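You operate a simulated robot arm through the tools that you are given. There is no shell and no other tool.

You are at the controls of a simulated robot arm. One attempt, no reset.

TASK
Light the pit: run the blue plug to the outlet of its own voltage and switch on.
Fine: the drum knob is on HOLD again. Where these are worked on the way, their far stop is far enough and under half their travel is too little: drum knob.

It is judged by the outcome, as a careful person would: the job done as asked, and still so three seconds after it is handed in. It fails if anything else is knocked over, pushed out of place, dropped, spilled or broken.

THE ROBOT
A 7-joint arm with a two-finger parallel gripper, fixed in place. Base frame: the origin is on the floor under the middle of its stand, x ahead of it, y to its left, z up. Lengths are in m, angles in degrees, forces in N, time in s.
With the tool pointing down near the work surface it reaches from about 0.36 to 0.76 m from the base axis. Its first joint turns from -143.0 to 143.0 degrees. Payload 3 kg.
The tool frame sits at the grasp point between the pads (the TCP): z along the fingers, y along the line on which they close. The tips reach 0.03 m beyond it. Largest opening 0.094 m; finger width 0.028, thickness 0.01; the body of the gripper, 0.05 by 0.096 m, starts 0.055 m behind the TCP.
Orientation is told as [roll, pitch, yaw] about the base's x, y, z axes, in that order, counted from this pose: with the fingers straight down and closing along the base's y, the tool's x points along the base's -x, its y along +y and its z along -z.

THE INTERFACE
- The arm moves only by the tool arm_command. Its argument "targets" is a list of rows, each a list of 7 numbers: the turn, a rotation vector about the tool's x, y, z in degrees, then the shift along the tool's x, y, z in m, then the closure, from 0 (fully open) to 1 (shut). In form: [[wx, wy, wz, dx, dy, dz, hand], ...]. A call has 1 to 20 rows; each row shifts and turns the commanded pose from where the row before left it, along the tool's axes as they then stand. A row lasts 0.2 s, in which the tool goes at most 0.05 m and 8.6 degrees; a call with a longer step from one row to the next is refused whole, and so is a gripper value outside its range. A pose out of reach is approached as far as the arm can. The call stops where the force on the tool passes 50 N (or 10 N more than at its start, if that is more) or the arm is blocked; 0.2 s more then pass. Each finger travels about 0.045 m/s and halts on what it meets, pressing with about 32 N; the grip force reading is that of the motor and also rises with nothing between the fingers. The clock runs only during rows and for 0.2 s after the last one: add rows that do not move to give the fingers time. It gives the time, the measured TCP pose, the force on the tool (base axes), the opening and the grip force at its end, in the units of the frame above (readings bear some noise), with the torque about the TCP (base axes, N m) and any sound that the robot's microphone picked up.
- Cameras (640 x 400 px; columns grow to the right, rows downward): "scene" is fixed at [0.3902, -0.5016, 1.479]; the picture's right is [0.96, -0.26, 0.00], its down [-0.17, -0.61, -0.77] and it looks along [0.20, 0.74, -0.64] (base axes); focal length 304 px, centre (320, 200). "wrist" rides on the gripper at [0.076, 0.014, -0.102] in the tool frame; the picture's right is [-0.18, 0.98, 0.00], its down [-0.75, -0.14, -0.64] and it looks along [-0.63, -0.12, 0.77] (tool axes); focal length 243 px, centre (320, 200). There is no depth. A picture from a camera that has moved, and an enlarged one, comes with that camera's place and axes in the base frame and with its lens. The place of the scene camera against the robot may be out by one fixed shift of up to 0.018 m in any direction.
- grab_frame(camera): a new picture of that camera. The clock stands still meanwhile.
- lift_body(by): moves the trunk up (or, below 0, down) by that many m; the arm rides with it, the base frame stays. It gives what a move gives, with no picture.
- zoom(camera, box): a new picture of the part [left, top, right, bottom] of that camera's present view, enlarged. The clock stands still meanwhile.
- hand_in(): hands the job in; it is judged then, once.

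Places have to be worked out from the pictures, the camera data and where the tool is seen. Open the gripper and draw the arm clear of the work before you hand the job in, unless the task says otherwise.

The tools are called after ">>>" as name(argument=value, ...) on one line, values as JSON. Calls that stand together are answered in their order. arm_command: Moves the arm, as the interface text tells. Its arguments: {"type":"object","properties":{"targets":{"type":"array"}},"required":["targets"]} The other tools are called the same way: lift_body (by) moves the trunk up or down; grab_frame (camera) takes a picture; zoom (camera, box) takes an enlarged picture of a part of a camera's view; hand_in () hands the job in.

At the start:

```text
t: 0.0
eef_pos: [0.3411, 0.2866, 1.2275]
tool_rot: [0.0, 0.1, 0.0]
ft_force: [0.9, -0.7, 0.7]
ft_torque: [-0.04, -0.03, -0.01]
opening: 0.094
gripper_force: 0.0
trunk travel left (down, up): [-0.175, 0.215]
```

scene: 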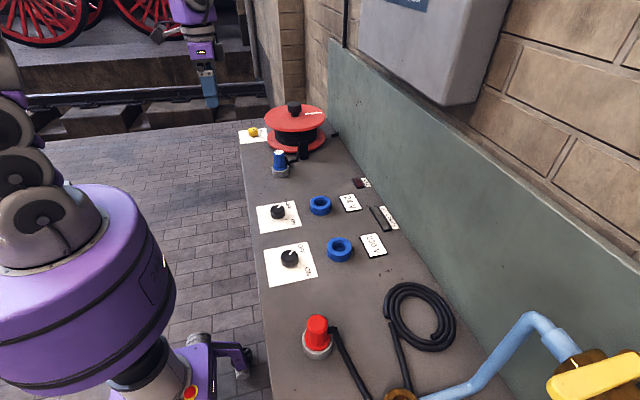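
wrist: 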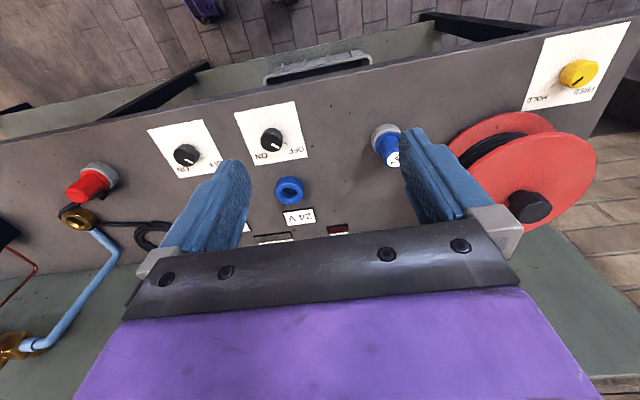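

The scene shows a bench with a blue plug, a cable drum with a yellow knob, two blue outlets and two rotary switches. I'll zoom in to read the labels before moving.

>>> zoom(camera="scene", box=[220, 90, 360, 178])

>>> zoom(camera="scene", box=[240, 170, 420, 290])

>>> zoom(camera="wrist", box=[340, 30, 640, 230])

>>> zoom(camera="wrist", box=[140, 90, 380, 250])

```text
4.55 times, centred on (290, 134) of scene
camera zoom: at [0.3902, -0.5016, 1.479], right [0.96, -0.26, 0.0], down [-0.17, -0.61, -0.77], along [0.2, 0.74, -0.64], focal length 1381 px, centre (456, 500)
```

zoom: 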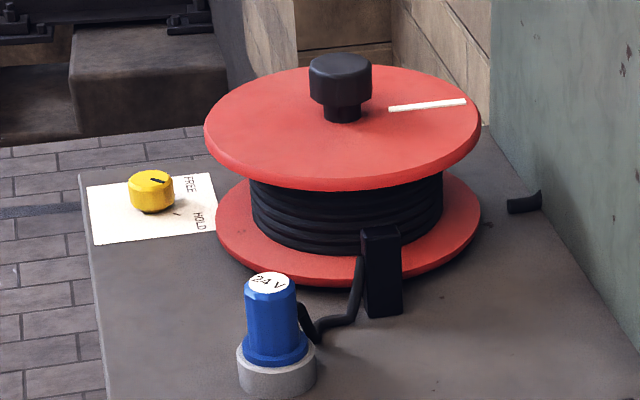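

```text
3.33 times, centred on (330, 230) of scene
camera zoom: at [0.3902, -0.5016, 1.479], right [0.96, -0.26, 0.0], down [-0.17, -0.61, -0.77], along [0.2, 0.74, -0.64], focal length 1012 px, centre (287, 100)
```

zoom: 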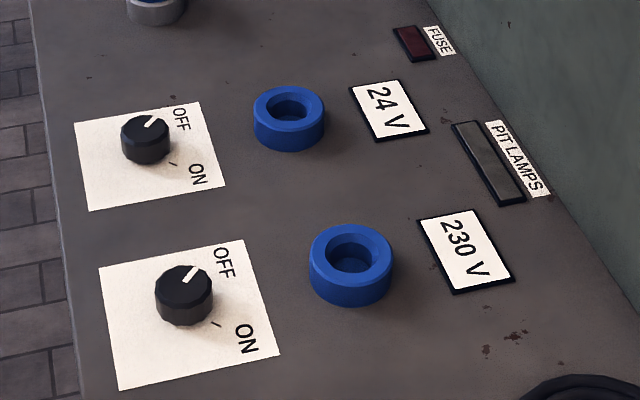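

```text
2.00 times, centred on (490, 130) of wrist
camera zoom: at [0.2645, 0.303, 1.3303], right [0.19, 0.98, 0.0], down [0.75, -0.14, 0.64], along [0.63, -0.12, -0.77], focal length 485 px, centre (-20, 340)
```

zoom: 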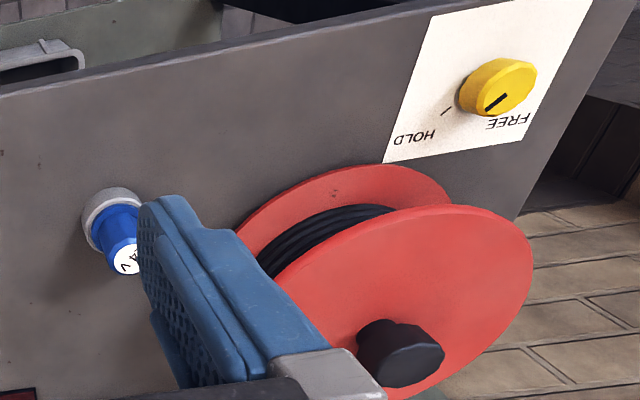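

```text
2.50 times, centred on (260, 170) of wrist
camera zoom: at [0.2645, 0.303, 1.3303], right [0.19, 0.98, 0.0], down [0.75, -0.14, 0.64], along [0.63, -0.12, -0.77], focal length 606 px, centre (470, 275)
```

zoom: 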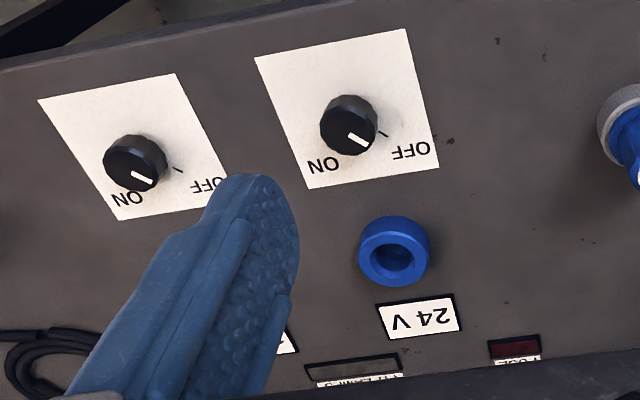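

Next, closer looks at the knob pointers, the plug with its holder and cable, and the indicator lamps.

>>> zoom(camera="scene", box=[232, 118, 280, 148])

>>> zoom(camera="wrist", box=[520, 20, 640, 115])

>>> zoom(camera="scene", box=[250, 195, 340, 250])

>>> zoom(camera="wrist", box=[220, 90, 340, 170])

>>> zoom(camera="scene", box=[260, 130, 340, 185])

>>> zoom(camera="scene", box=[340, 165, 420, 265])

```text
13.33 times, centred on (256, 133) of scene
camera zoom: at [0.3902, -0.5016, 1.479], right [0.96, -0.26, 0.0], down [-0.17, -0.61, -0.77], along [0.2, 0.74, -0.64], focal length 4050 px, centre (1173, 1093)
```

zoom: 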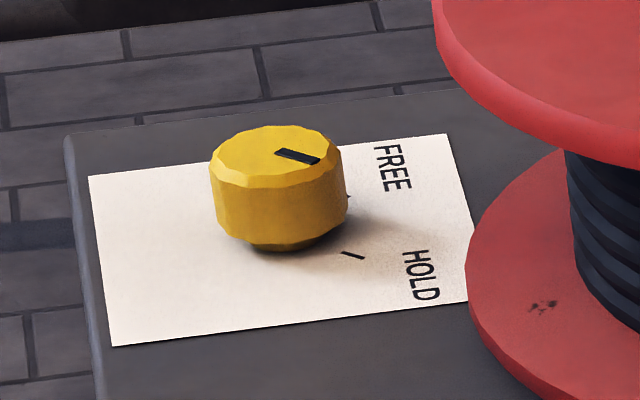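

```text
4.21 times, centred on (580, 68) of wrist
camera zoom: at [0.2645, 0.303, 1.3303], right [0.19, 0.98, 0.0], down [0.75, -0.14, 0.64], along [0.63, -0.12, -0.77], focal length 1022 px, centre (-775, 758)
```

zoom: 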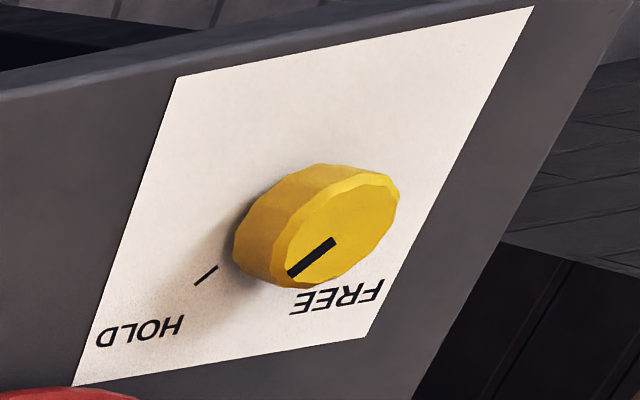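

```text
7.11 times, centred on (295, 222) of scene
camera zoom: at [0.3902, -0.5016, 1.479], right [0.96, -0.26, 0.0], down [-0.17, -0.61, -0.77], along [0.2, 0.74, -0.64], focal length 2160 px, centre (498, 40)
```

zoom: 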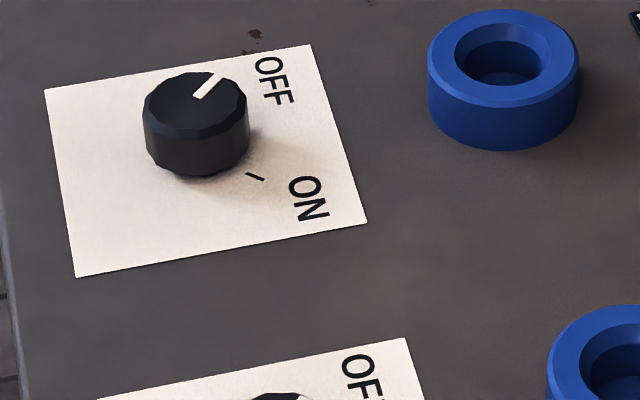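

```text
5.00 times, centred on (280, 130) of wrist
camera zoom: at [0.2645, 0.303, 1.3303], right [0.19, 0.98, 0.0], down [0.75, -0.14, 0.64], along [0.63, -0.12, -0.77], focal length 1213 px, centre (520, 550)
```

zoom: 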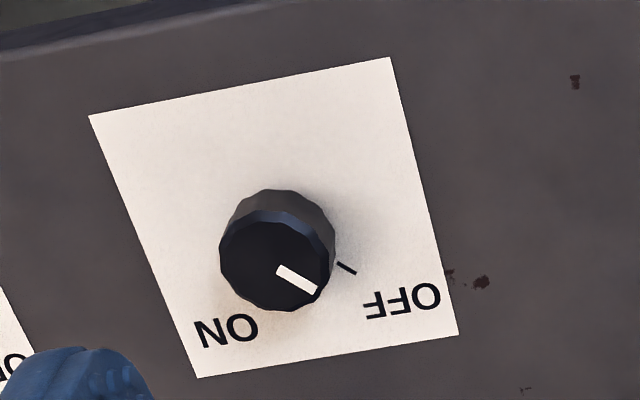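

```text
7.27 times, centred on (300, 158) of scene
camera zoom: at [0.3902, -0.5016, 1.479], right [0.96, -0.26, 0.0], down [-0.17, -0.61, -0.77], along [0.2, 0.74, -0.64], focal length 2209 px, centre (466, 509)
```

zoom: 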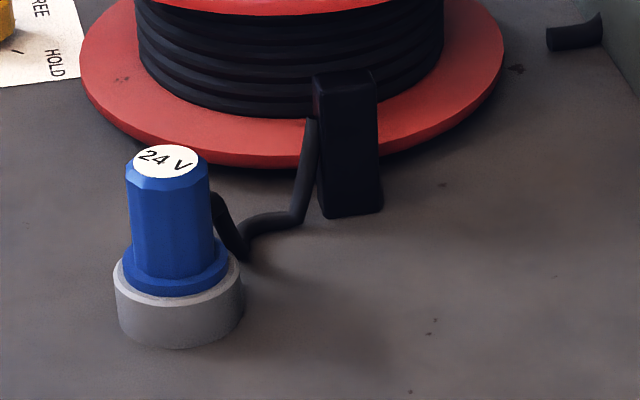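

```text
4.00 times, centred on (380, 215) of scene
camera zoom: at [0.3902, -0.5016, 1.479], right [0.96, -0.26, 0.0], down [-0.17, -0.61, -0.77], along [0.2, 0.74, -0.64], focal length 1215 px, centre (80, 140)
```

zoom: 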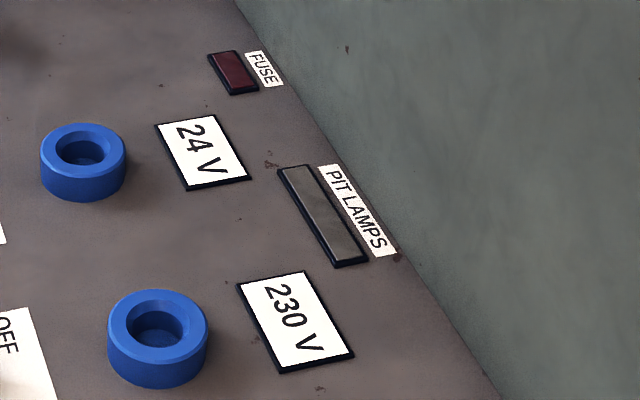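

The drum knob's pointer lines up with the HOLD tick, both switches are at OFF, and the blue plug is marked 24 V. I'll shift the arm at its present height towards the drum to get a second wrist view for triangulating.

>>> arm_command(targets=[[0, 0, 0, 0, 0.04, 0, 0], [0, 0, 0, 0, 0.04, 0, 0], [0, 0, 0, 0, 0.04, 0, 0], [0, 0, 0, 0, 0.04, 0, 0], [0, 0, 0, 0, 0.04, 0, 0], [0, 0, 0, 0, 0, 0, 0]])

```text
t: 1.4
eef_pos: [0.3384, 0.4864, 1.2299]
tool_rot: [0.1, -0.1, -0.1]
ft_force: [0.3, 0.1, 0.1]
ft_torque: [0.0, 0.0, -0.03]
opening: 0.0941
gripper_force: 0.1
trunk travel left (down, up): [-0.175, 0.215]
```

The arm is now at y≈0.486. I'll take the wrist picture here.

>>> grab_frame(camera="wrist")

>>> grab_frame(camera="scene")

```text
taken
camera wrist: at [0.2625, 0.5027, 1.3317], right [0.19, 0.98, 0.0], down [0.75, -0.14, 0.64], along [0.63, -0.12, -0.77], focal length 243 px, centre (320, 200)
```

wrist: 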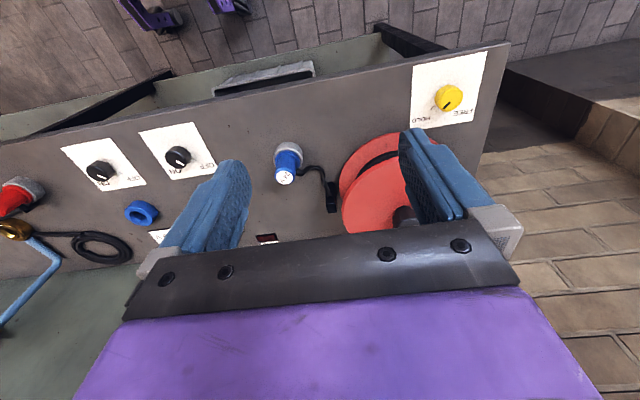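

```text
taken
```

scene: 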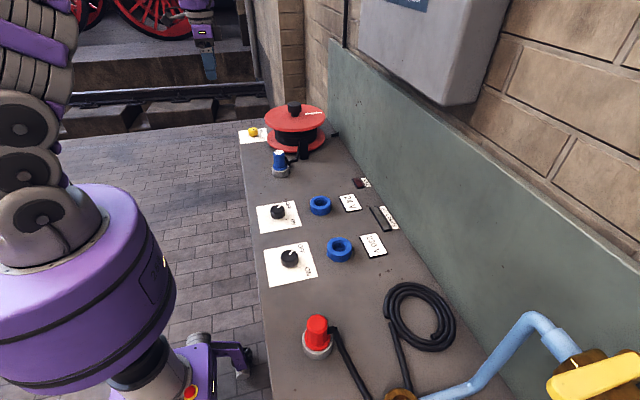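

I'll zoom on this new view for exact pixel positions of the knob, plug, switch and outlet.

>>> zoom(camera="wrist", box=[390, 50, 510, 130])

>>> zoom(camera="wrist", box=[230, 120, 380, 220])

>>> zoom(camera="wrist", box=[50, 110, 230, 230])

```text
5.00 times, centred on (450, 90) of wrist
camera zoom: at [0.2625, 0.5027, 1.3317], right [0.19, 0.98, 0.0], down [0.75, -0.14, 0.64], along [0.63, -0.12, -0.77], focal length 1213 px, centre (-330, 750)
```

zoom: 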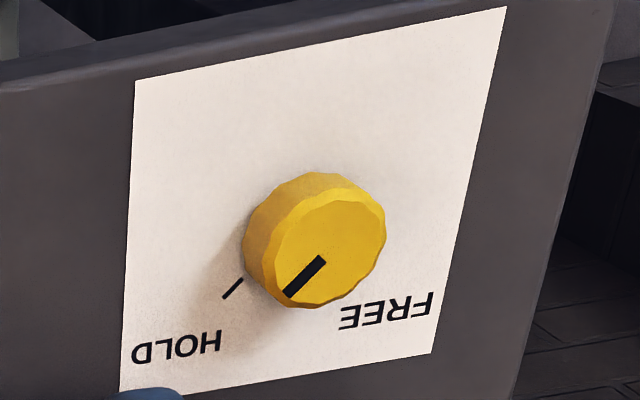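

```text
4.00 times, centred on (305, 170) of wrist
camera zoom: at [0.2625, 0.5027, 1.3317], right [0.19, 0.98, 0.0], down [0.75, -0.14, 0.64], along [0.63, -0.12, -0.77], focal length 970 px, centre (380, 320)
```

zoom: 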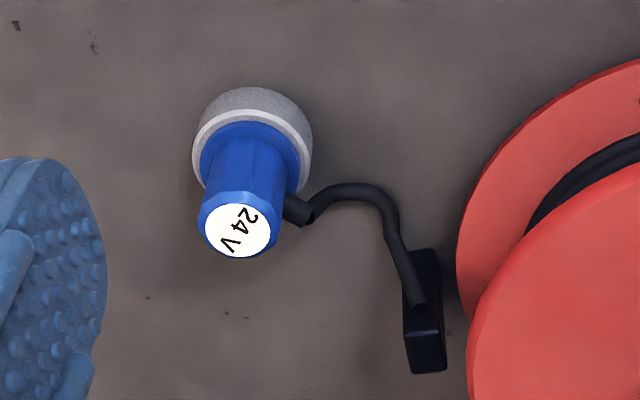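

```text
3.33 times, centred on (140, 170) of wrist
camera zoom: at [0.2625, 0.5027, 1.3317], right [0.19, 0.98, 0.0], down [0.75, -0.14, 0.64], along [0.63, -0.12, -0.77], focal length 809 px, centre (920, 300)
```

zoom: 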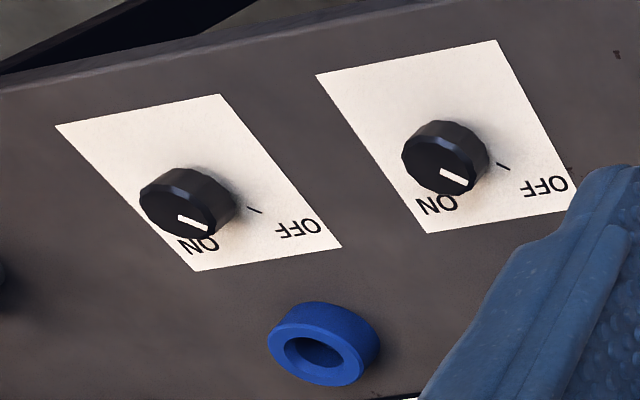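

Triangulating from the two wrist views gives these places:
- Bench top: z≈0.881.
- Drum knob: (0.435, 0.697), top at z≈0.907. That is about 0.82 m from the base axis, so near the limit of reach.
- Plug top: (0.503, 0.390, 0.958).
- 24 V outlet: about (0.587, 0.175).
- 24 V switch: (0.452, 0.174).
- Drum axis: about (0.60, 0.61), flange radius about 0.115.

I'll go towards the drum knob at a height and see how far the arm gets.

>>> arm_command(targets=[[0, 0, 0, -0.01, 0.029, 0.022, 0], [0, 0, 0, -0.01, 0.029, 0.022, 0], [0, 0, 0, -0.01, 0.029, 0.022, 0], [0, 0, 0, -0.01, 0.029, 0.022, 0], [0, 0, 0, -0.01, 0.029, 0.022, 0], [0, 0, 0, -0.01, 0.029, 0.022, 0], [0, 0, 0, 0, 0, 0, 0]])

```text
t: 3.0
eef_pos: [0.3867, 0.6238, 1.1266]
tool_rot: [0.0, 0.0, -0.1]
ft_force: [-0.2, -0.1, -0.2]
ft_torque: [0.05, 0.0, -0.01]
opening: 0.0944
gripper_force: 0.0
out of reach, approached as far as the arm can: row 5, 6
trunk travel left (down, up): [-0.175, 0.215]
```

The arm stopped short at r≈0.73 with the tool straight down, so the drum knob has to be reached with the tool leaning outward. I'll back off, yaw the tool to the radial direction (about 58°) and then lean it outward.

>>> arm_command(targets=[[0, 0, 0, 0.02, -0.04, 0, 0], [0, 0, 0, 0.02, -0.04, 0, 0], [0, 0, 0, 0, 0, 0, 0]])

```text
t: 3.8
eef_pos: [0.3458, 0.5406, 1.1253]
tool_rot: [0.1, -0.1, -0.1]
ft_force: [-0.4, 1.6, 1.2]
ft_torque: [-0.01, -0.04, 0.0]
opening: 0.0937
gripper_force: 0.0
trunk travel left (down, up): [-0.175, 0.215]
```

The commanded pose restarts from the achieved one, which is convenient. Now I'll turn the tool by yaw +56° in place, then lean it outward by 24°.

>>> arm_command(targets=[[0, 0, -8, 0, 0, 0, 0], [0, 0, -8, 0, 0, 0, 0], [0, 0, -8, 0, 0, 0, 0], [0, 0, -8, 0, 0, 0, 0], [0, 0, -8, 0, 0, 0, 0], [0, 0, -8, 0, 0, 0, 0], [0, 0, -8, 0, 0, 0, 0], [0, -8, 0, 0, 0, 0, 0], [0, -8, 0, 0, 0, 0, 0], [0, -8, 0, 0, 0, 0, 0], [0, 0, 0, 0, 0, 0, 0]])

```text
t: 6.2
eef_pos: [0.3491, 0.5415, 1.124]
tool_rot: [0.1, -24.2, 55.9]
ft_force: [-0.1, 0.3, 0.5]
ft_torque: [-0.06, -0.01, 0.0]
opening: 0.094
gripper_force: 0.0
trunk travel left (down, up): [-0.175, 0.215]
```

The tool leans outward as intended (tool z ≈ [0.23, 0.34, -0.91]). Next I'll move to about 0.1 m above the drum knob with the fingers partly closed, then look.

>>> arm_command(targets=[[0, 0, 0, -0.0185, 0.0026, 0.0309, 0.25], [0, 0, 0, -0.0185, 0.0026, 0.0309, 0.25], [0, 0, 0, -0.0185, 0.0026, 0.0309, 0.25], [0, 0, 0, -0.0185, 0.0026, 0.0309, 0.25], [0, 0, 0, -0.0185, 0.0026, 0.0309, 0.25], [0, 0, 0, -0.0185, 0.0026, 0.0309, 0.25], [0, 0, 0, 0, 0, 0, 0.25]])

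```text
t: 7.8
eef_pos: [0.4331, 0.6949, 0.9994]
tool_rot: [-0.3, -24.0, 56.0]
ft_force: [0.0, 0.0, -0.3]
ft_torque: [-0.05, 0.02, 0.01]
opening: 0.0705
gripper_force: 0.1
trunk travel left (down, up): [-0.175, 0.215]
```

Reached, with no out-of-reach notice. I'll check the alignment with both cameras.

>>> grab_frame(camera="wrist")

>>> zoom(camera="scene", box=[200, 60, 360, 160])

```text
taken
camera wrist: at [0.3595, 0.6131, 1.0628], right [-0.72, 0.69, 0.07], down [0.35, 0.28, 0.89], along [0.6, 0.67, -0.44], focal length 243 px, centre (320, 200)
```

wrist: 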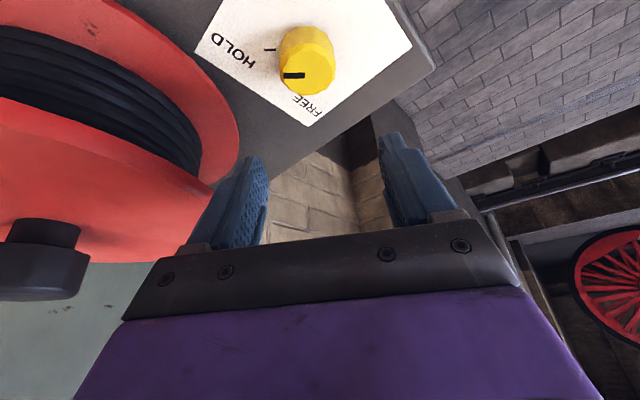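

```text
4.00 times, centred on (280, 110) of scene
camera zoom: at [0.3902, -0.5016, 1.479], right [0.96, -0.26, 0.0], down [-0.17, -0.61, -0.77], along [0.2, 0.74, -0.64], focal length 1215 px, centre (480, 560)
```

zoom: 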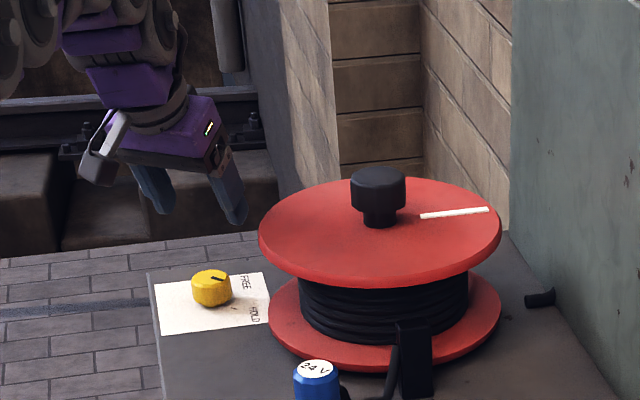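

I'll zoom in on the knob in this view to refine its position.

>>> zoom(camera="wrist", box=[200, 0, 440, 150])

```text
2.67 times, centred on (320, 75) of wrist
camera zoom: at [0.3595, 0.6131, 1.0628], right [-0.72, 0.69, 0.07], down [0.35, 0.28, 0.89], along [0.6, 0.67, -0.44], focal length 647 px, centre (320, 533)
```

zoom: 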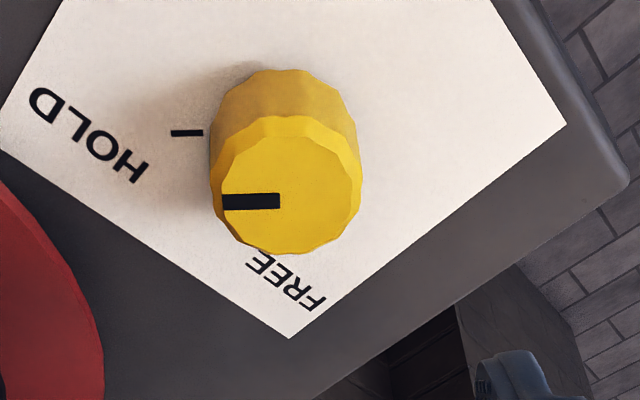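

The knob triangulates to (0.434, 0.696), right under the tool. I'll swing the leaned tool about the vertical to yaw 24° so I can grip and turn the knob anticlockwise from HOLD to FREE. It stays at height while I check reach.

>>> arm_command(targets=[[3.25, 0, 7.31, 0, 0, 0, 0.3], [3.25, 0, 7.31, 0, 0, 0, 0.3], [3.25, 0, 7.31, 0, 0, 0, 0.3], [3.25, 0, 7.31, 0, 0, 0, 0.3], [0, 0, 0, 0, 0, 0, 0.3]])

```text
t: 9.0
eef_pos: [0.4335, 0.6989, 1.0]
tool_rot: [0.1, -24.0, 23.9]
ft_force: [0.8, 0.0, 0.0]
ft_torque: [-0.03, 0.04, -0.01]
opening: 0.0657
gripper_force: 0.0
trunk travel left (down, up): [-0.175, 0.215]
```

Reachable here. I'll take another reading to average out the pose noise before descending.

>>> arm_command(targets=[[0, 0, 0, 0, 0, 0, 0.3]])

>>> arm_command(targets=[[0, 0, 0, 0, 0, 0, 0.3]])

>>> zoom(camera="wrist", box=[200, 0, 520, 200])

```text
t: 9.4
eef_pos: [0.4334, 0.7007, 0.9993]
tool_rot: [0.1, -24.0, 24.0]
ft_force: [0.4, -0.4, 0.7]
ft_torque: [-0.01, 0.02, -0.02]
opening: 0.0656
gripper_force: 0.0
trunk travel left (down, up): [-0.175, 0.215]
```

```text
t: 9.8
eef_pos: [0.4334, 0.7005, 0.9981]
tool_rot: [0.1, -24.0, 23.9]
ft_force: [0.0, 0.0, -0.7]
ft_torque: [0.01, 0.0, -0.01]
opening: 0.0656
gripper_force: 0.1
trunk travel left (down, up): [-0.175, 0.215]
```

```text
2.00 times, centred on (360, 100) of wrist
camera zoom: at [0.3267, 0.6698, 1.0607], right [-0.25, 0.97, 0.07], down [0.45, 0.05, 0.89], along [0.86, 0.25, -0.44], focal length 485 px, centre (240, 400)
```

zoom: 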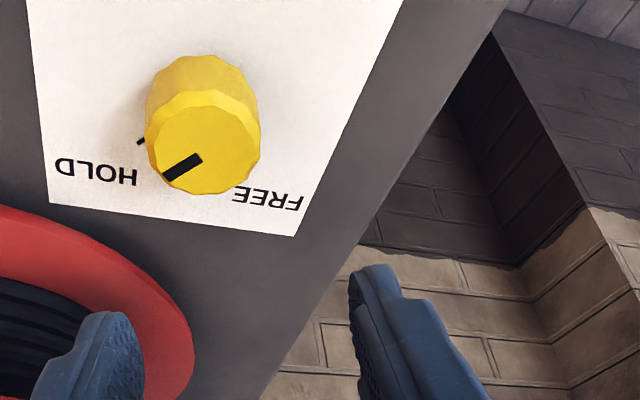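

The knob again comes out at (0.435, 0.697). I'll correct laterally, then descend vertically so the pads straddle it, leaving the finger tips about 5 mm above the plate.

>>> arm_command(targets=[[0, 0, 0, 0.0082, -0.0039, -0.0036, 0.3], [0, 0, 0, 0.008, 0, 0.018, 0.3], [0, 0, 0, 0.008, 0, 0.018, 0.3], [0, 0, 0, 0.008, 0, 0.018, 0.3], [0, 0, 0, 0.0081, 0, 0.0182, 0.3], [0, 0, 0, 0, 0, 0, 0.3]])

>>> grab_frame(camera="wrist")

>>> zoom(camera="scene", box=[210, 80, 310, 150])

```text
t: 11.2
eef_pos: [0.4265, 0.6914, 0.9187]
tool_rot: [0.0, -23.9, 24.0]
ft_force: [-0.1, -0.1, 1.4]
ft_torque: [-0.01, -0.01, 0.0]
opening: 0.0658
gripper_force: 0.0
trunk travel left (down, up): [-0.175, 0.215]
```

```text
taken
camera wrist: at [0.32, 0.6612, 0.9815], right [-0.24, 0.97, 0.07], down [0.45, 0.05, 0.89], along [0.86, 0.25, -0.44], focal length 243 px, centre (320, 200)
```

wrist: 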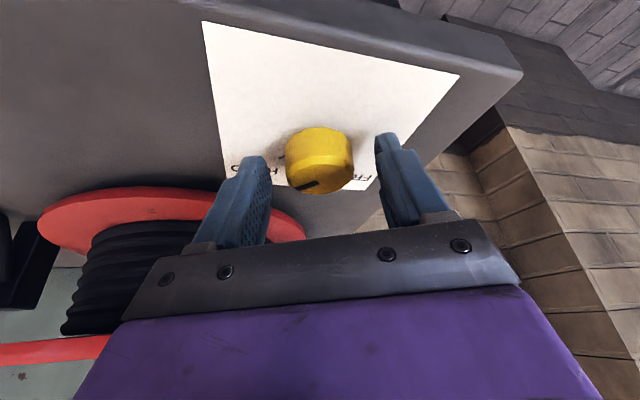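

```text
5.71 times, centred on (260, 115) of scene
camera zoom: at [0.3902, -0.5016, 1.479], right [0.96, -0.26, 0.0], down [-0.17, -0.61, -0.77], along [0.2, 0.74, -0.64], focal length 1736 px, centre (663, 686)
```

zoom: 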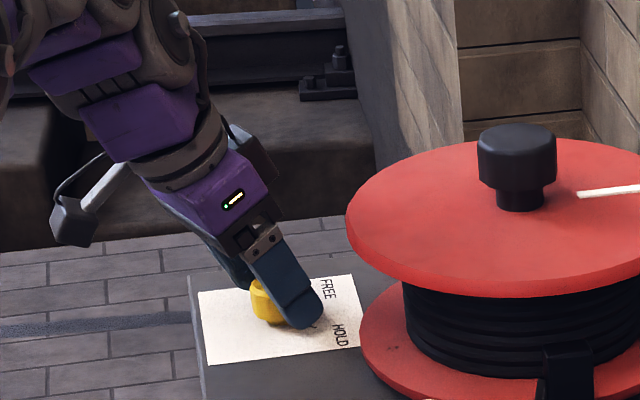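

The knob sits centred between the pads. I'll close on it.

>>> arm_command(targets=[[0, 0, 0, 0, 0, 0, 1], [0, 0, 0, 0, 0, 0, 1], [0, 0, 0, 0, 0, 0, 1], [0, 0, 0, 0, 0, 0, 1]])

```text
t: 12.2
eef_pos: [0.4268, 0.6916, 0.9205]
tool_rot: [0.0, -24.0, 23.9]
ft_force: [1.5, -5.1, -2.0]
ft_torque: [0.18, -0.05, -0.07]
opening: 0.0395
gripper_force: 44.9
trunk travel left (down, up): [-0.175, 0.215]
```

It holds at 0.0395 m opening. I'll start turning it anticlockwise about the knob's vertical axis, 15° first, and check the torque.

>>> arm_command(targets=[[-3.02, 0, -6.79, 0, -0.0012, 0, 1], [-3.02, 0, -6.79, 0, -0.0012, 0, 1], [0, 0, 0, 0, 0, 0, 1]])

>>> zoom(camera="wrist", box=[200, 80, 440, 230])

```text
t: 13.0
eef_pos: [0.4283, 0.6884, 0.9206]
tool_rot: [0.0, -24.0, 38.8]
ft_force: [4.5, -3.4, -3.4]
ft_torque: [-0.01, 0.29, -0.06]
opening: 0.0397
gripper_force: 45.0
trunk travel left (down, up): [-0.175, 0.215]
```

```text
2.67 times, centred on (320, 155) of wrist
camera zoom: at [0.3333, 0.6321, 0.9816], right [-0.49, 0.87, 0.07], down [0.42, 0.16, 0.89], along [0.77, 0.47, -0.44], focal length 647 px, centre (320, 320)
```

zoom: 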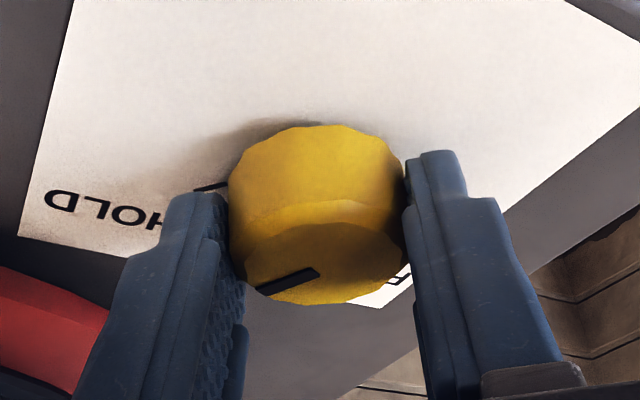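

Torque is low and the grip is steady. I'll continue the turn to yaw ~75°, then check the pointer.

>>> arm_command(targets=[[-3.02, 0, -6.79, 0, -0.0012, 0, 1], [-3.02, 0, -6.79, 0, -0.0012, 0, 1], [-3.02, 0, -6.79, 0, -0.0012, 0, 1], [-3.02, 0, -6.79, 0, -0.0012, 0, 1], [-3.02, 0, -6.79, 0, -0.0012, 0, 1], [0, 0, 0, 0, 0, 0, 1]])

>>> zoom(camera="wrist", box=[200, 80, 440, 230])

>>> zoom(camera="scene", box=[210, 80, 310, 150])

```text
t: 14.4
eef_pos: [0.4335, 0.6857, 0.9202]
tool_rot: [0.0, -24.0, 76.0]
ft_force: [9.9, 5.8, 4.3]
ft_torque: [0.42, 0.25, -0.04]
opening: 0.0393
gripper_force: 45.2
trunk travel left (down, up): [-0.175, 0.215]
```

```text
2.67 times, centred on (320, 155) of wrist
camera zoom: at [0.393, 0.5831, 0.9817], right [-0.91, 0.4, 0.07], down [0.24, 0.38, 0.89], along [0.33, 0.83, -0.44], focal length 647 px, centre (320, 320)
```

zoom: 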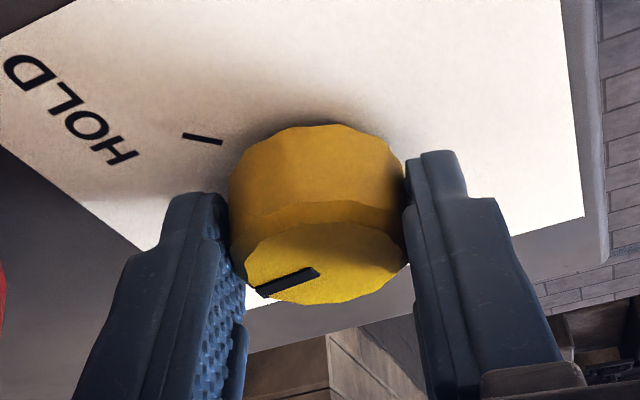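

```text
5.71 times, centred on (260, 115) of scene
camera zoom: at [0.3902, -0.5016, 1.479], right [0.96, -0.26, 0.0], down [-0.17, -0.61, -0.77], along [0.2, 0.74, -0.64], focal length 1736 px, centre (663, 686)
```

zoom: 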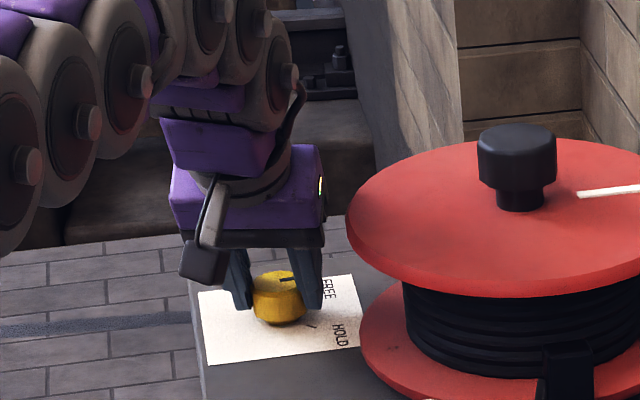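

The pointer turned with the fingers and is now about 52° past HOLD, but the FREE tick is further on. I'll release, swing back and regrip to finish the travel.

>>> arm_command(targets=[[0, 0, 0, 0, 0, 0, 0.3], [0, 0, 0, 0, 0, 0, 0.3], [0, 0, 0, 0, 0, 0, 0.3], [3.25, 0, 7.31, 0, 0.00125, 0, 0.3], [3.25, 0, 7.31, 0, 0.00125, 0, 0.3], [3.25, 0, 7.31, 0, 0.00125, 0, 0.3], [3.25, 0, 7.31, 0, 0.00125, 0, 0.3], [3.25, 0, 7.31, 0, 0.00125, 0, 0.3], [3.25, 0, 7.31, 0, 0.00125, 0, 0.3], [0, 0, 0, 0, 0, 0, 0.3]])

>>> zoom(camera="wrist", box=[200, 80, 440, 230])

```text
t: 16.6
eef_pos: [0.4258, 0.6897, 0.9206]
tool_rot: [0.1, -24.1, 27.9]
ft_force: [0.1, 0.6, 0.1]
ft_torque: [0.0, 0.0, 0.03]
opening: 0.0659
gripper_force: 0.1
trunk travel left (down, up): [-0.175, 0.215]
```

```text
2.67 times, centred on (320, 155) of wrist
camera zoom: at [0.3216, 0.6521, 0.9813], right [-0.31, 0.95, 0.07], down [0.44, 0.08, 0.89], along [0.84, 0.31, -0.44], focal length 647 px, centre (320, 320)
```

zoom: 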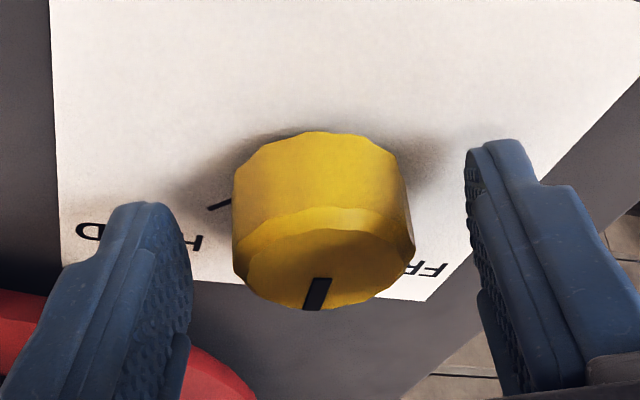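

The knob stayed where I left it, with the pointer a little past halfway. I'll regrip and turn on towards FREE.

>>> arm_command(targets=[[0, 0, 0, 0, 0, 0, 1], [0, 0, 0, 0, 0, 0, 1], [0, 0, 0, 0, 0, 0, 1], [0, 0, 0, 0, 0, 0, 1], [-2.85, 0, -6.39, 0, -0.0011, 0, 1], [-2.85, 0, -6.39, 0, -0.0011, 0, 1], [-2.85, 0, -6.39, 0, -0.0011, 0, 1], [-2.85, 0, -6.39, 0, -0.0011, 0, 1], [0, 0, 0, 0, 0, 0, 1]])

>>> zoom(camera="wrist", box=[200, 80, 440, 230])

>>> zoom(camera="scene", box=[230, 110, 290, 148])

```text
t: 18.6
eef_pos: [0.4295, 0.6867, 0.9196]
tool_rot: [-0.1, -24.1, 55.9]
ft_force: [1.4, 1.5, 0.1]
ft_torque: [-0.1, -0.44, 0.06]
opening: 0.0396
gripper_force: 44.8
trunk travel left (down, up): [-0.175, 0.215]
```

```text
2.67 times, centred on (320, 155) of wrist
camera zoom: at [0.356, 0.6035, 0.9812], right [-0.72, 0.69, 0.07], down [0.36, 0.28, 0.89], along [0.59, 0.67, -0.44], focal length 647 px, centre (320, 320)
```

zoom: 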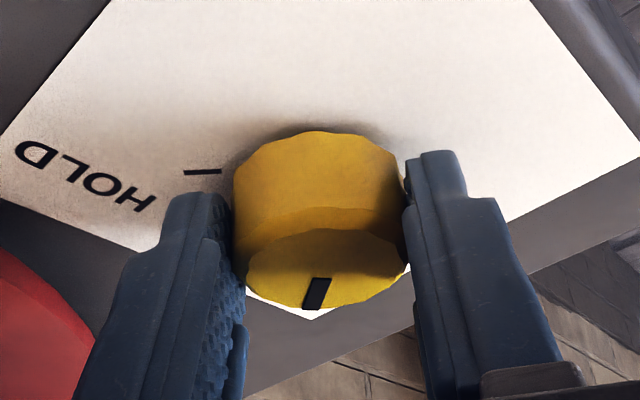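

```text
10.53 times, centred on (260, 129) of scene
camera zoom: at [0.3902, -0.5016, 1.479], right [0.96, -0.26, 0.0], down [-0.17, -0.61, -0.77], along [0.2, 0.74, -0.64], focal length 3198 px, centre (952, 947)
```

zoom: 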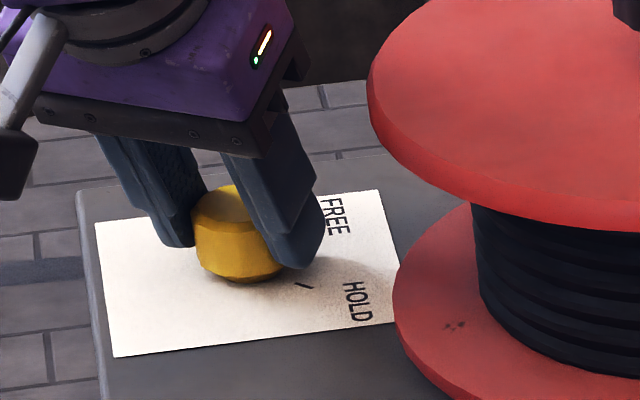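

The pointer is now about 80° past HOLD. I'll nudge it on to the far stop, a few degrees at a time, watching the torque.

>>> arm_command(targets=[[-2.03, 0, -4.57, 0, -0.0008, 0, 1], [-2.03, 0, -4.57, 0, -0.0008, 0, 1], [0, 0, 0, 0, 0, 0, 1]])

>>> zoom(camera="wrist", box=[200, 80, 440, 230])

```text
t: 19.4
eef_pos: [0.431, 0.6854, 0.9193]
tool_rot: [0.0, -24.0, 66.0]
ft_force: [2.3, 5.7, 3.2]
ft_torque: [-0.25, -0.18, 0.0]
opening: 0.0395
gripper_force: 45.3
trunk travel left (down, up): [-0.175, 0.215]
```

```text
2.67 times, centred on (320, 155) of wrist
camera zoom: at [0.3733, 0.5912, 0.9813], right [-0.83, 0.55, 0.07], down [0.3, 0.33, 0.89], along [0.47, 0.76, -0.44], focal length 647 px, centre (320, 320)
```

zoom: 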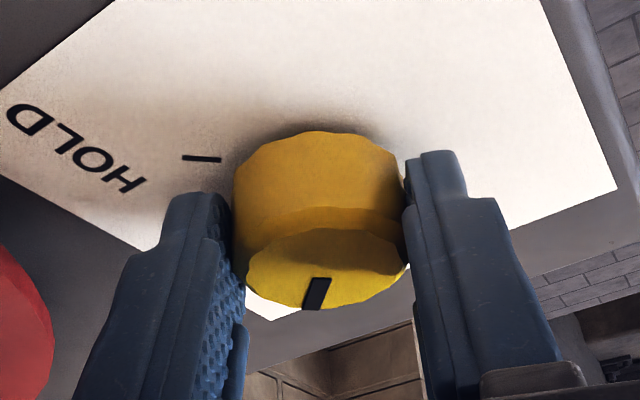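

Still no stop felt after 90° of turn in all. I'll go a little further.

>>> arm_command(targets=[[-1.63, 0, -3.65, 0, -0.0006, 0, 1], [-1.63, 0, -3.65, 0, -0.0006, 0, 1], [0, 0, 0, 0, 0, 0, 1]])

>>> zoom(camera="wrist", box=[200, 80, 440, 230])

```text
t: 20.2
eef_pos: [0.4327, 0.6844, 0.9198]
tool_rot: [0.0, -23.8, 74.0]
ft_force: [1.2, -3.6, -3.0]
ft_torque: [0.35, 0.02, -0.27]
opening: 0.0397
gripper_force: 45.0
trunk travel left (down, up): [-0.175, 0.215]
```

```text
2.67 times, centred on (320, 155) of wrist
camera zoom: at [0.3884, 0.5828, 0.9814], right [-0.9, 0.43, 0.08], down [0.25, 0.37, 0.89], along [0.36, 0.82, -0.45], focal length 647 px, centre (320, 320)
```

zoom: 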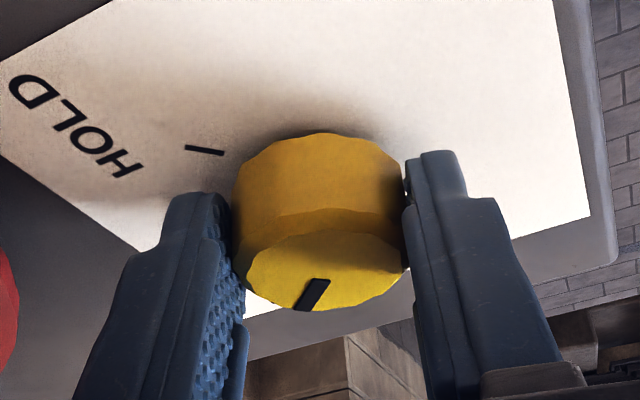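

Now the pointer slid relative to the pads and torque rose to -0.27, so the far stop (FREE) is reached. I'll release, lift straight up and verify.

>>> arm_command(targets=[[0, 0, 0, 0, 0, 0, 0.3], [0, 0, 0, 0, 0, 0, 0.3], [0, 0, 0, 0, 0, 0, 0.3], [0, 0, 0, -0.0163, 0, -0.0365, 0.3], [0, 0, 0, -0.0163, 0, -0.0365, 0.3], [0, 0, 0, 0, 0, 0, 0.3]])

>>> zoom(camera="wrist", box=[200, 0, 440, 150])

>>> zoom(camera="scene", box=[230, 110, 290, 148])

```text
t: 21.6
eef_pos: [0.432, 0.6851, 0.9996]
tool_rot: [0.1, -23.9, 73.9]
ft_force: [0.0, 0.2, 0.4]
ft_torque: [0.0, -0.01, -0.04]
opening: 0.0655
gripper_force: 0.0
trunk travel left (down, up): [-0.175, 0.215]
```

```text
2.67 times, centred on (320, 75) of wrist
camera zoom: at [0.3885, 0.5842, 1.0623], right [-0.9, 0.43, 0.08], down [0.26, 0.37, 0.89], along [0.36, 0.82, -0.45], focal length 647 px, centre (320, 533)
```

zoom: 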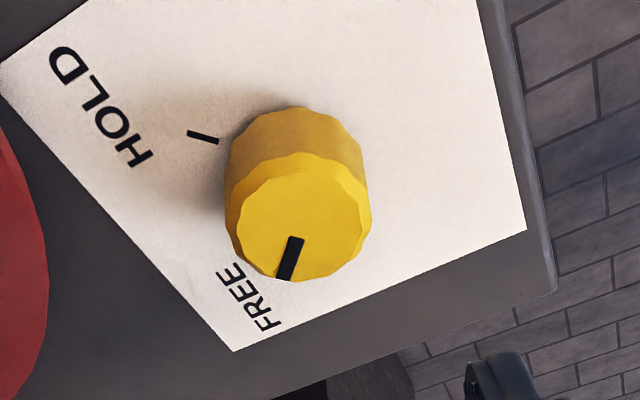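

```text
10.53 times, centred on (260, 129) of scene
camera zoom: at [0.3902, -0.5016, 1.479], right [0.96, -0.26, 0.0], down [-0.17, -0.61, -0.77], along [0.2, 0.74, -0.64], focal length 3198 px, centre (952, 947)
```

zoom: 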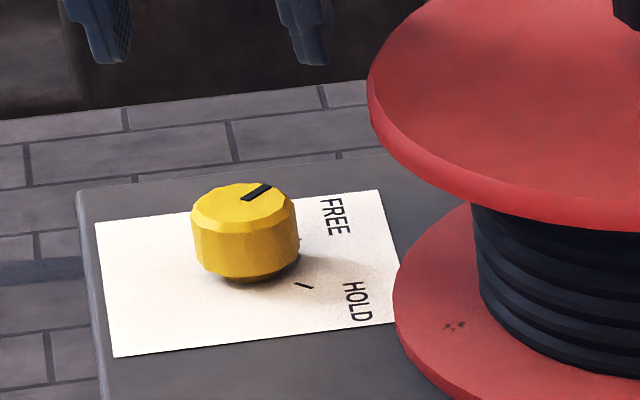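

The pointer stands at the FREE tick. Next is the plug: I'll rise, move inward over the plug area, straighten the tool and set yaw to 45°, because the cable leaves the plug towards +x+y and the fingers should close across it.

>>> arm_command(targets=[[0, 0, 0, -0.0163, 0, -0.0365, 0.3], [0, 0, 0, -0.0163, 0, -0.0365, 0.3], [0, 0, 0, -0.0163, 0, -0.0365, 0.3], [0, 0, 0, 0.0366, -0.0053, -0.0163, 0.3], [0, 0, 0, 0.0366, -0.0053, -0.0163, 0.3], [0, 0, 0, 0.0366, -0.0053, -0.0163, 0.3], [0, 0, 0, 0.0366, -0.0053, -0.0163, 0.3], [0, 0, 0, 0.0366, -0.0053, -0.0163, 0.3], [0, 8, 0, 0, 0, 0, 0.3], [0, 8, 0, 0, 0, 0, 0.3], [0, 8, 0, 0, 0, 0, 0.3], [0, 0, 7.25, 0, 0, 0, 0.3], [0, 0, 7.25, 0, 0, 0, 0.3], [0, 0, 7.25, 0, 0, 0, 0.3], [0, 0, 7.25, 0, 0, 0, 0.3], [0, 0, 0, 0, 0, 0, 0.3]])

>>> grab_frame(camera="wrist")

```text
t: 25.0
eef_pos: [0.4016, 0.486, 1.1202]
tool_rot: [0.0, 0.0, 45.0]
ft_force: [-0.9, -0.3, 1.0]
ft_torque: [-0.01, 0.0, 0.03]
opening: 0.0656
gripper_force: 0.0
trunk travel left (down, up): [-0.175, 0.215]
```

```text
taken
camera wrist: at [0.3382, 0.4437, 1.2224], right [-0.56, 0.83, 0.0], down [0.63, 0.43, 0.64], along [0.53, 0.36, -0.77], focal length 243 px, centre (320, 200)
```

wrist: 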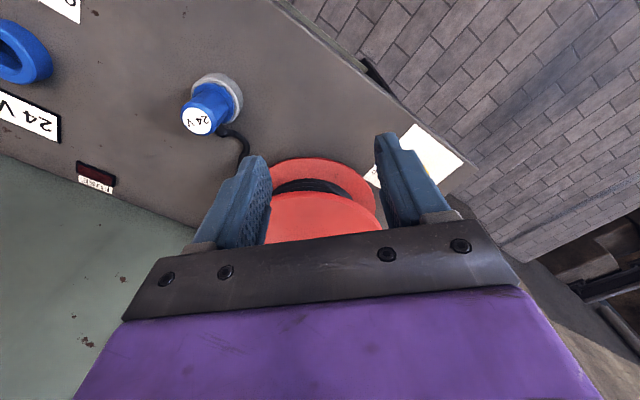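

I'll move over the plug at z≈1.06 for a close look.

>>> arm_command(targets=[[0, 0, 0, -0.001, -0.0349, 0.015, 0.3], [0, 0, 0, -0.001, -0.0349, 0.015, 0.3], [0, 0, 0, -0.001, -0.0349, 0.015, 0.3], [0, 0, 0, -0.001, -0.0349, 0.015, 0.3], [0, 0, 0, 0, 0, 0, 0.3]])

>>> grab_frame(camera="wrist")

>>> zoom(camera="scene", box=[240, 90, 360, 190])

```text
t: 26.2
eef_pos: [0.502, 0.3899, 1.0603]
tool_rot: [0.0, 0.0, 45.1]
ft_force: [0.1, -0.3, -0.2]
ft_torque: [0.01, 0.01, 0.0]
opening: 0.0657
gripper_force: 0.0
trunk travel left (down, up): [-0.175, 0.215]
```

```text
taken
camera wrist: at [0.4389, 0.3476, 1.1615], right [-0.56, 0.83, 0.0], down [0.63, 0.43, 0.64], along [0.53, 0.36, -0.77], focal length 243 px, centre (320, 200)
```

wrist: 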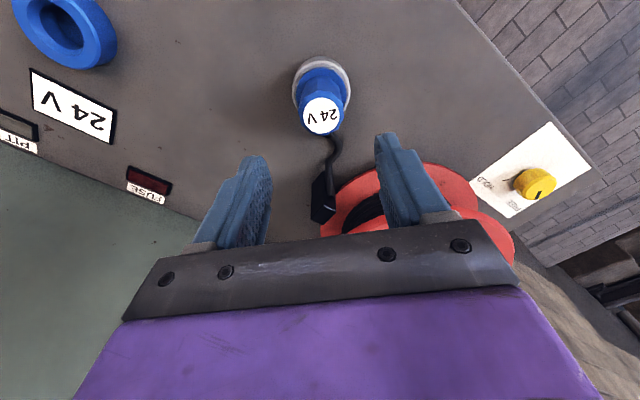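

```text
4.00 times, centred on (300, 140) of scene
camera zoom: at [0.3902, -0.5016, 1.479], right [0.96, -0.26, 0.0], down [-0.17, -0.61, -0.77], along [0.2, 0.74, -0.64], focal length 1215 px, centre (400, 440)
```

zoom: 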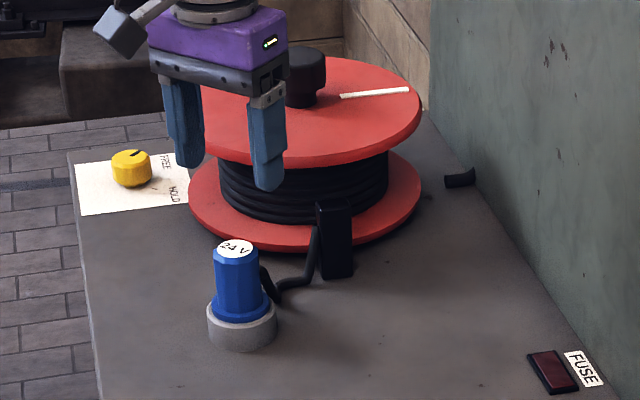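

>>> zoom(camera="wrist", box=[240, 30, 400, 130])

>>> zoom(camera="wrist", box=[260, 90, 400, 230])

```text
4.00 times, centred on (320, 80) of wrist
camera zoom: at [0.4389, 0.3476, 1.1615], right [-0.56, 0.83, 0.0], down [0.63, 0.43, 0.64], along [0.53, 0.36, -0.77], focal length 970 px, centre (320, 680)
```

zoom: 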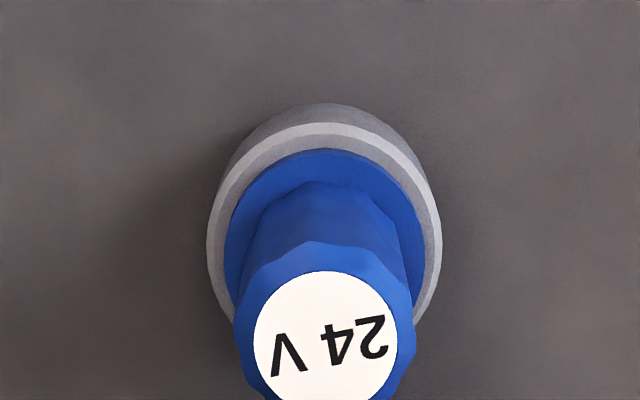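

```text
2.86 times, centred on (330, 160) of wrist
camera zoom: at [0.4389, 0.3476, 1.1615], right [-0.56, 0.83, 0.0], down [0.63, 0.43, 0.64], along [0.53, 0.36, -0.77], focal length 693 px, centre (291, 314)
```

zoom: 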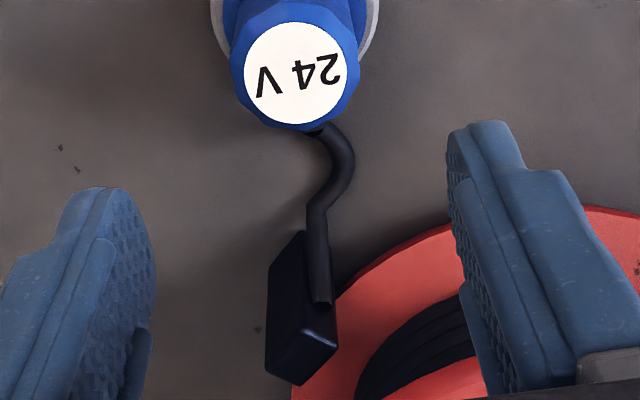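

The plug measures to (0.5015, 0.391) with its top at z≈0.958 and body about 38 mm across. The cable leaves perpendicular to the closing line, which is good. Before gripping it, I'll go over the 24 V outlet at the same height and orientation to measure the socket hole precisely.

>>> arm_command(targets=[[0, 0, 0, 0.0153, -0.0354, 0, 0.3], [0, 0, 0, 0.0153, -0.0354, 0, 0.3], [0, 0, 0, 0.0153, -0.0354, 0, 0.3], [0, 0, 0, 0.0153, -0.0354, 0, 0.3], [0, 0, 0, 0.0153, -0.0354, 0, 0.3], [0, 0, 0, 0.0153, -0.0354, 0, 0.3], [0, 0, 0, 0, 0, 0, 0.3]])

>>> grab_frame(camera="wrist")

>>> zoom(camera="wrist", box=[240, 20, 400, 120])

```text
t: 27.8
eef_pos: [0.5905, 0.1741, 1.0598]
tool_rot: [0.0, -0.1, 45.0]
ft_force: [1.0, 0.9, -0.1]
ft_torque: [0.01, 0.0, 0.0]
opening: 0.0658
gripper_force: 0.1
trunk travel left (down, up): [-0.175, 0.215]
```

```text
taken
camera wrist: at [0.5264, 0.1314, 1.1613], right [-0.56, 0.83, 0.0], down [0.63, 0.43, 0.64], along [0.53, 0.36, -0.77], focal length 243 px, centre (320, 200)
```

wrist: 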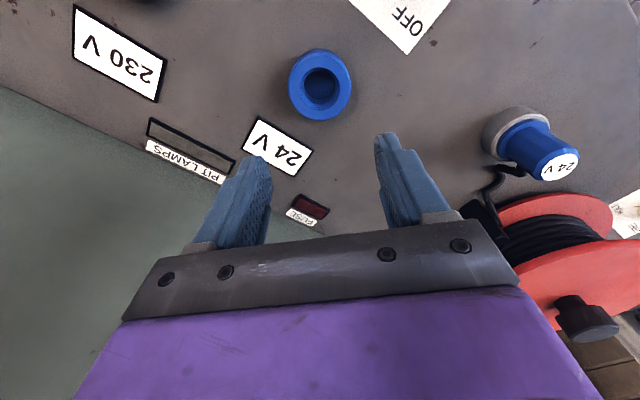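

```text
4.00 times, centred on (320, 70) of wrist
camera zoom: at [0.5264, 0.1314, 1.1613], right [-0.56, 0.83, 0.0], down [0.63, 0.43, 0.64], along [0.53, 0.36, -0.77], focal length 970 px, centre (320, 720)
```

zoom: 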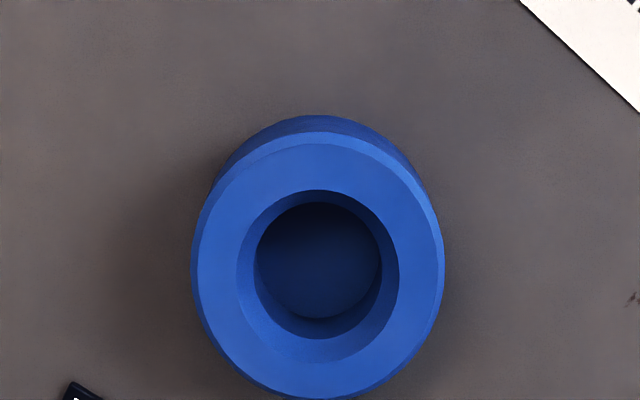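

The socket is in view below the fingers. To fix its height too, I'll back off 0.1 m along tool x and take a second view of it.

>>> arm_command(targets=[[0, 0, 0, 0.035, 0, 0, 0.3], [0, 0, 0, 0.035, 0, 0, 0.3], [0, 0, 0, 0.03, 0, 0, 0.3], [0, 0, 0, 0, 0, 0, 0.3]])

>>> grab_frame(camera="wrist")

>>> zoom(camera="wrist", box=[240, 110, 400, 210])

```text
t: 28.8
eef_pos: [0.5171, 0.1044, 1.0585]
tool_rot: [0.1, 0.1, 44.9]
ft_force: [0.0, 0.1, 0.0]
ft_torque: [0.03, -0.02, 0.0]
opening: 0.0658
gripper_force: 0.1
trunk travel left (down, up): [-0.175, 0.215]
```

```text
taken
camera wrist: at [0.454, 0.061, 1.1609], right [-0.56, 0.83, 0.0], down [0.63, 0.43, 0.64], along [0.53, 0.36, -0.77], focal length 243 px, centre (320, 200)
```

wrist: 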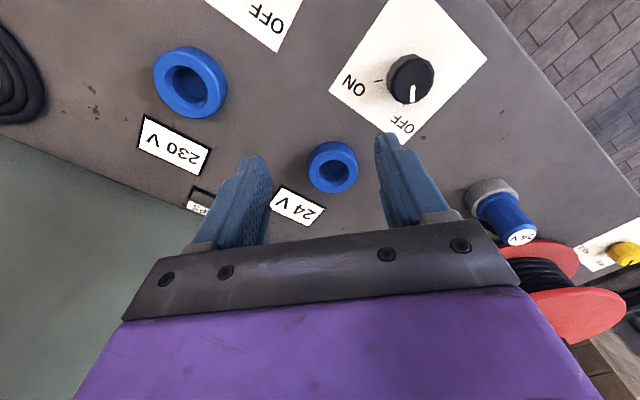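

```text
4.00 times, centred on (320, 160) of wrist
camera zoom: at [0.454, 0.061, 1.1609], right [-0.56, 0.83, 0.0], down [0.63, 0.43, 0.64], along [0.53, 0.36, -0.77], focal length 970 px, centre (320, 360)
```

zoom: 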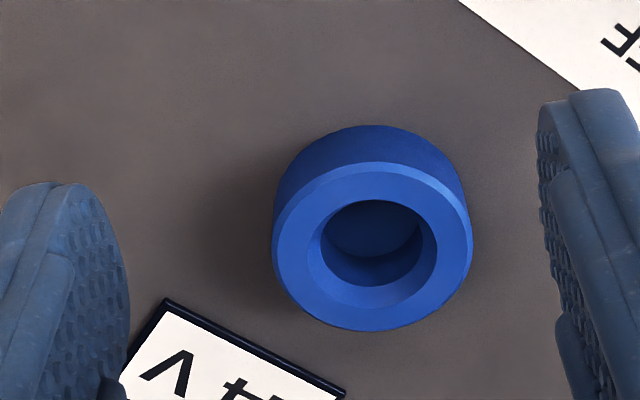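

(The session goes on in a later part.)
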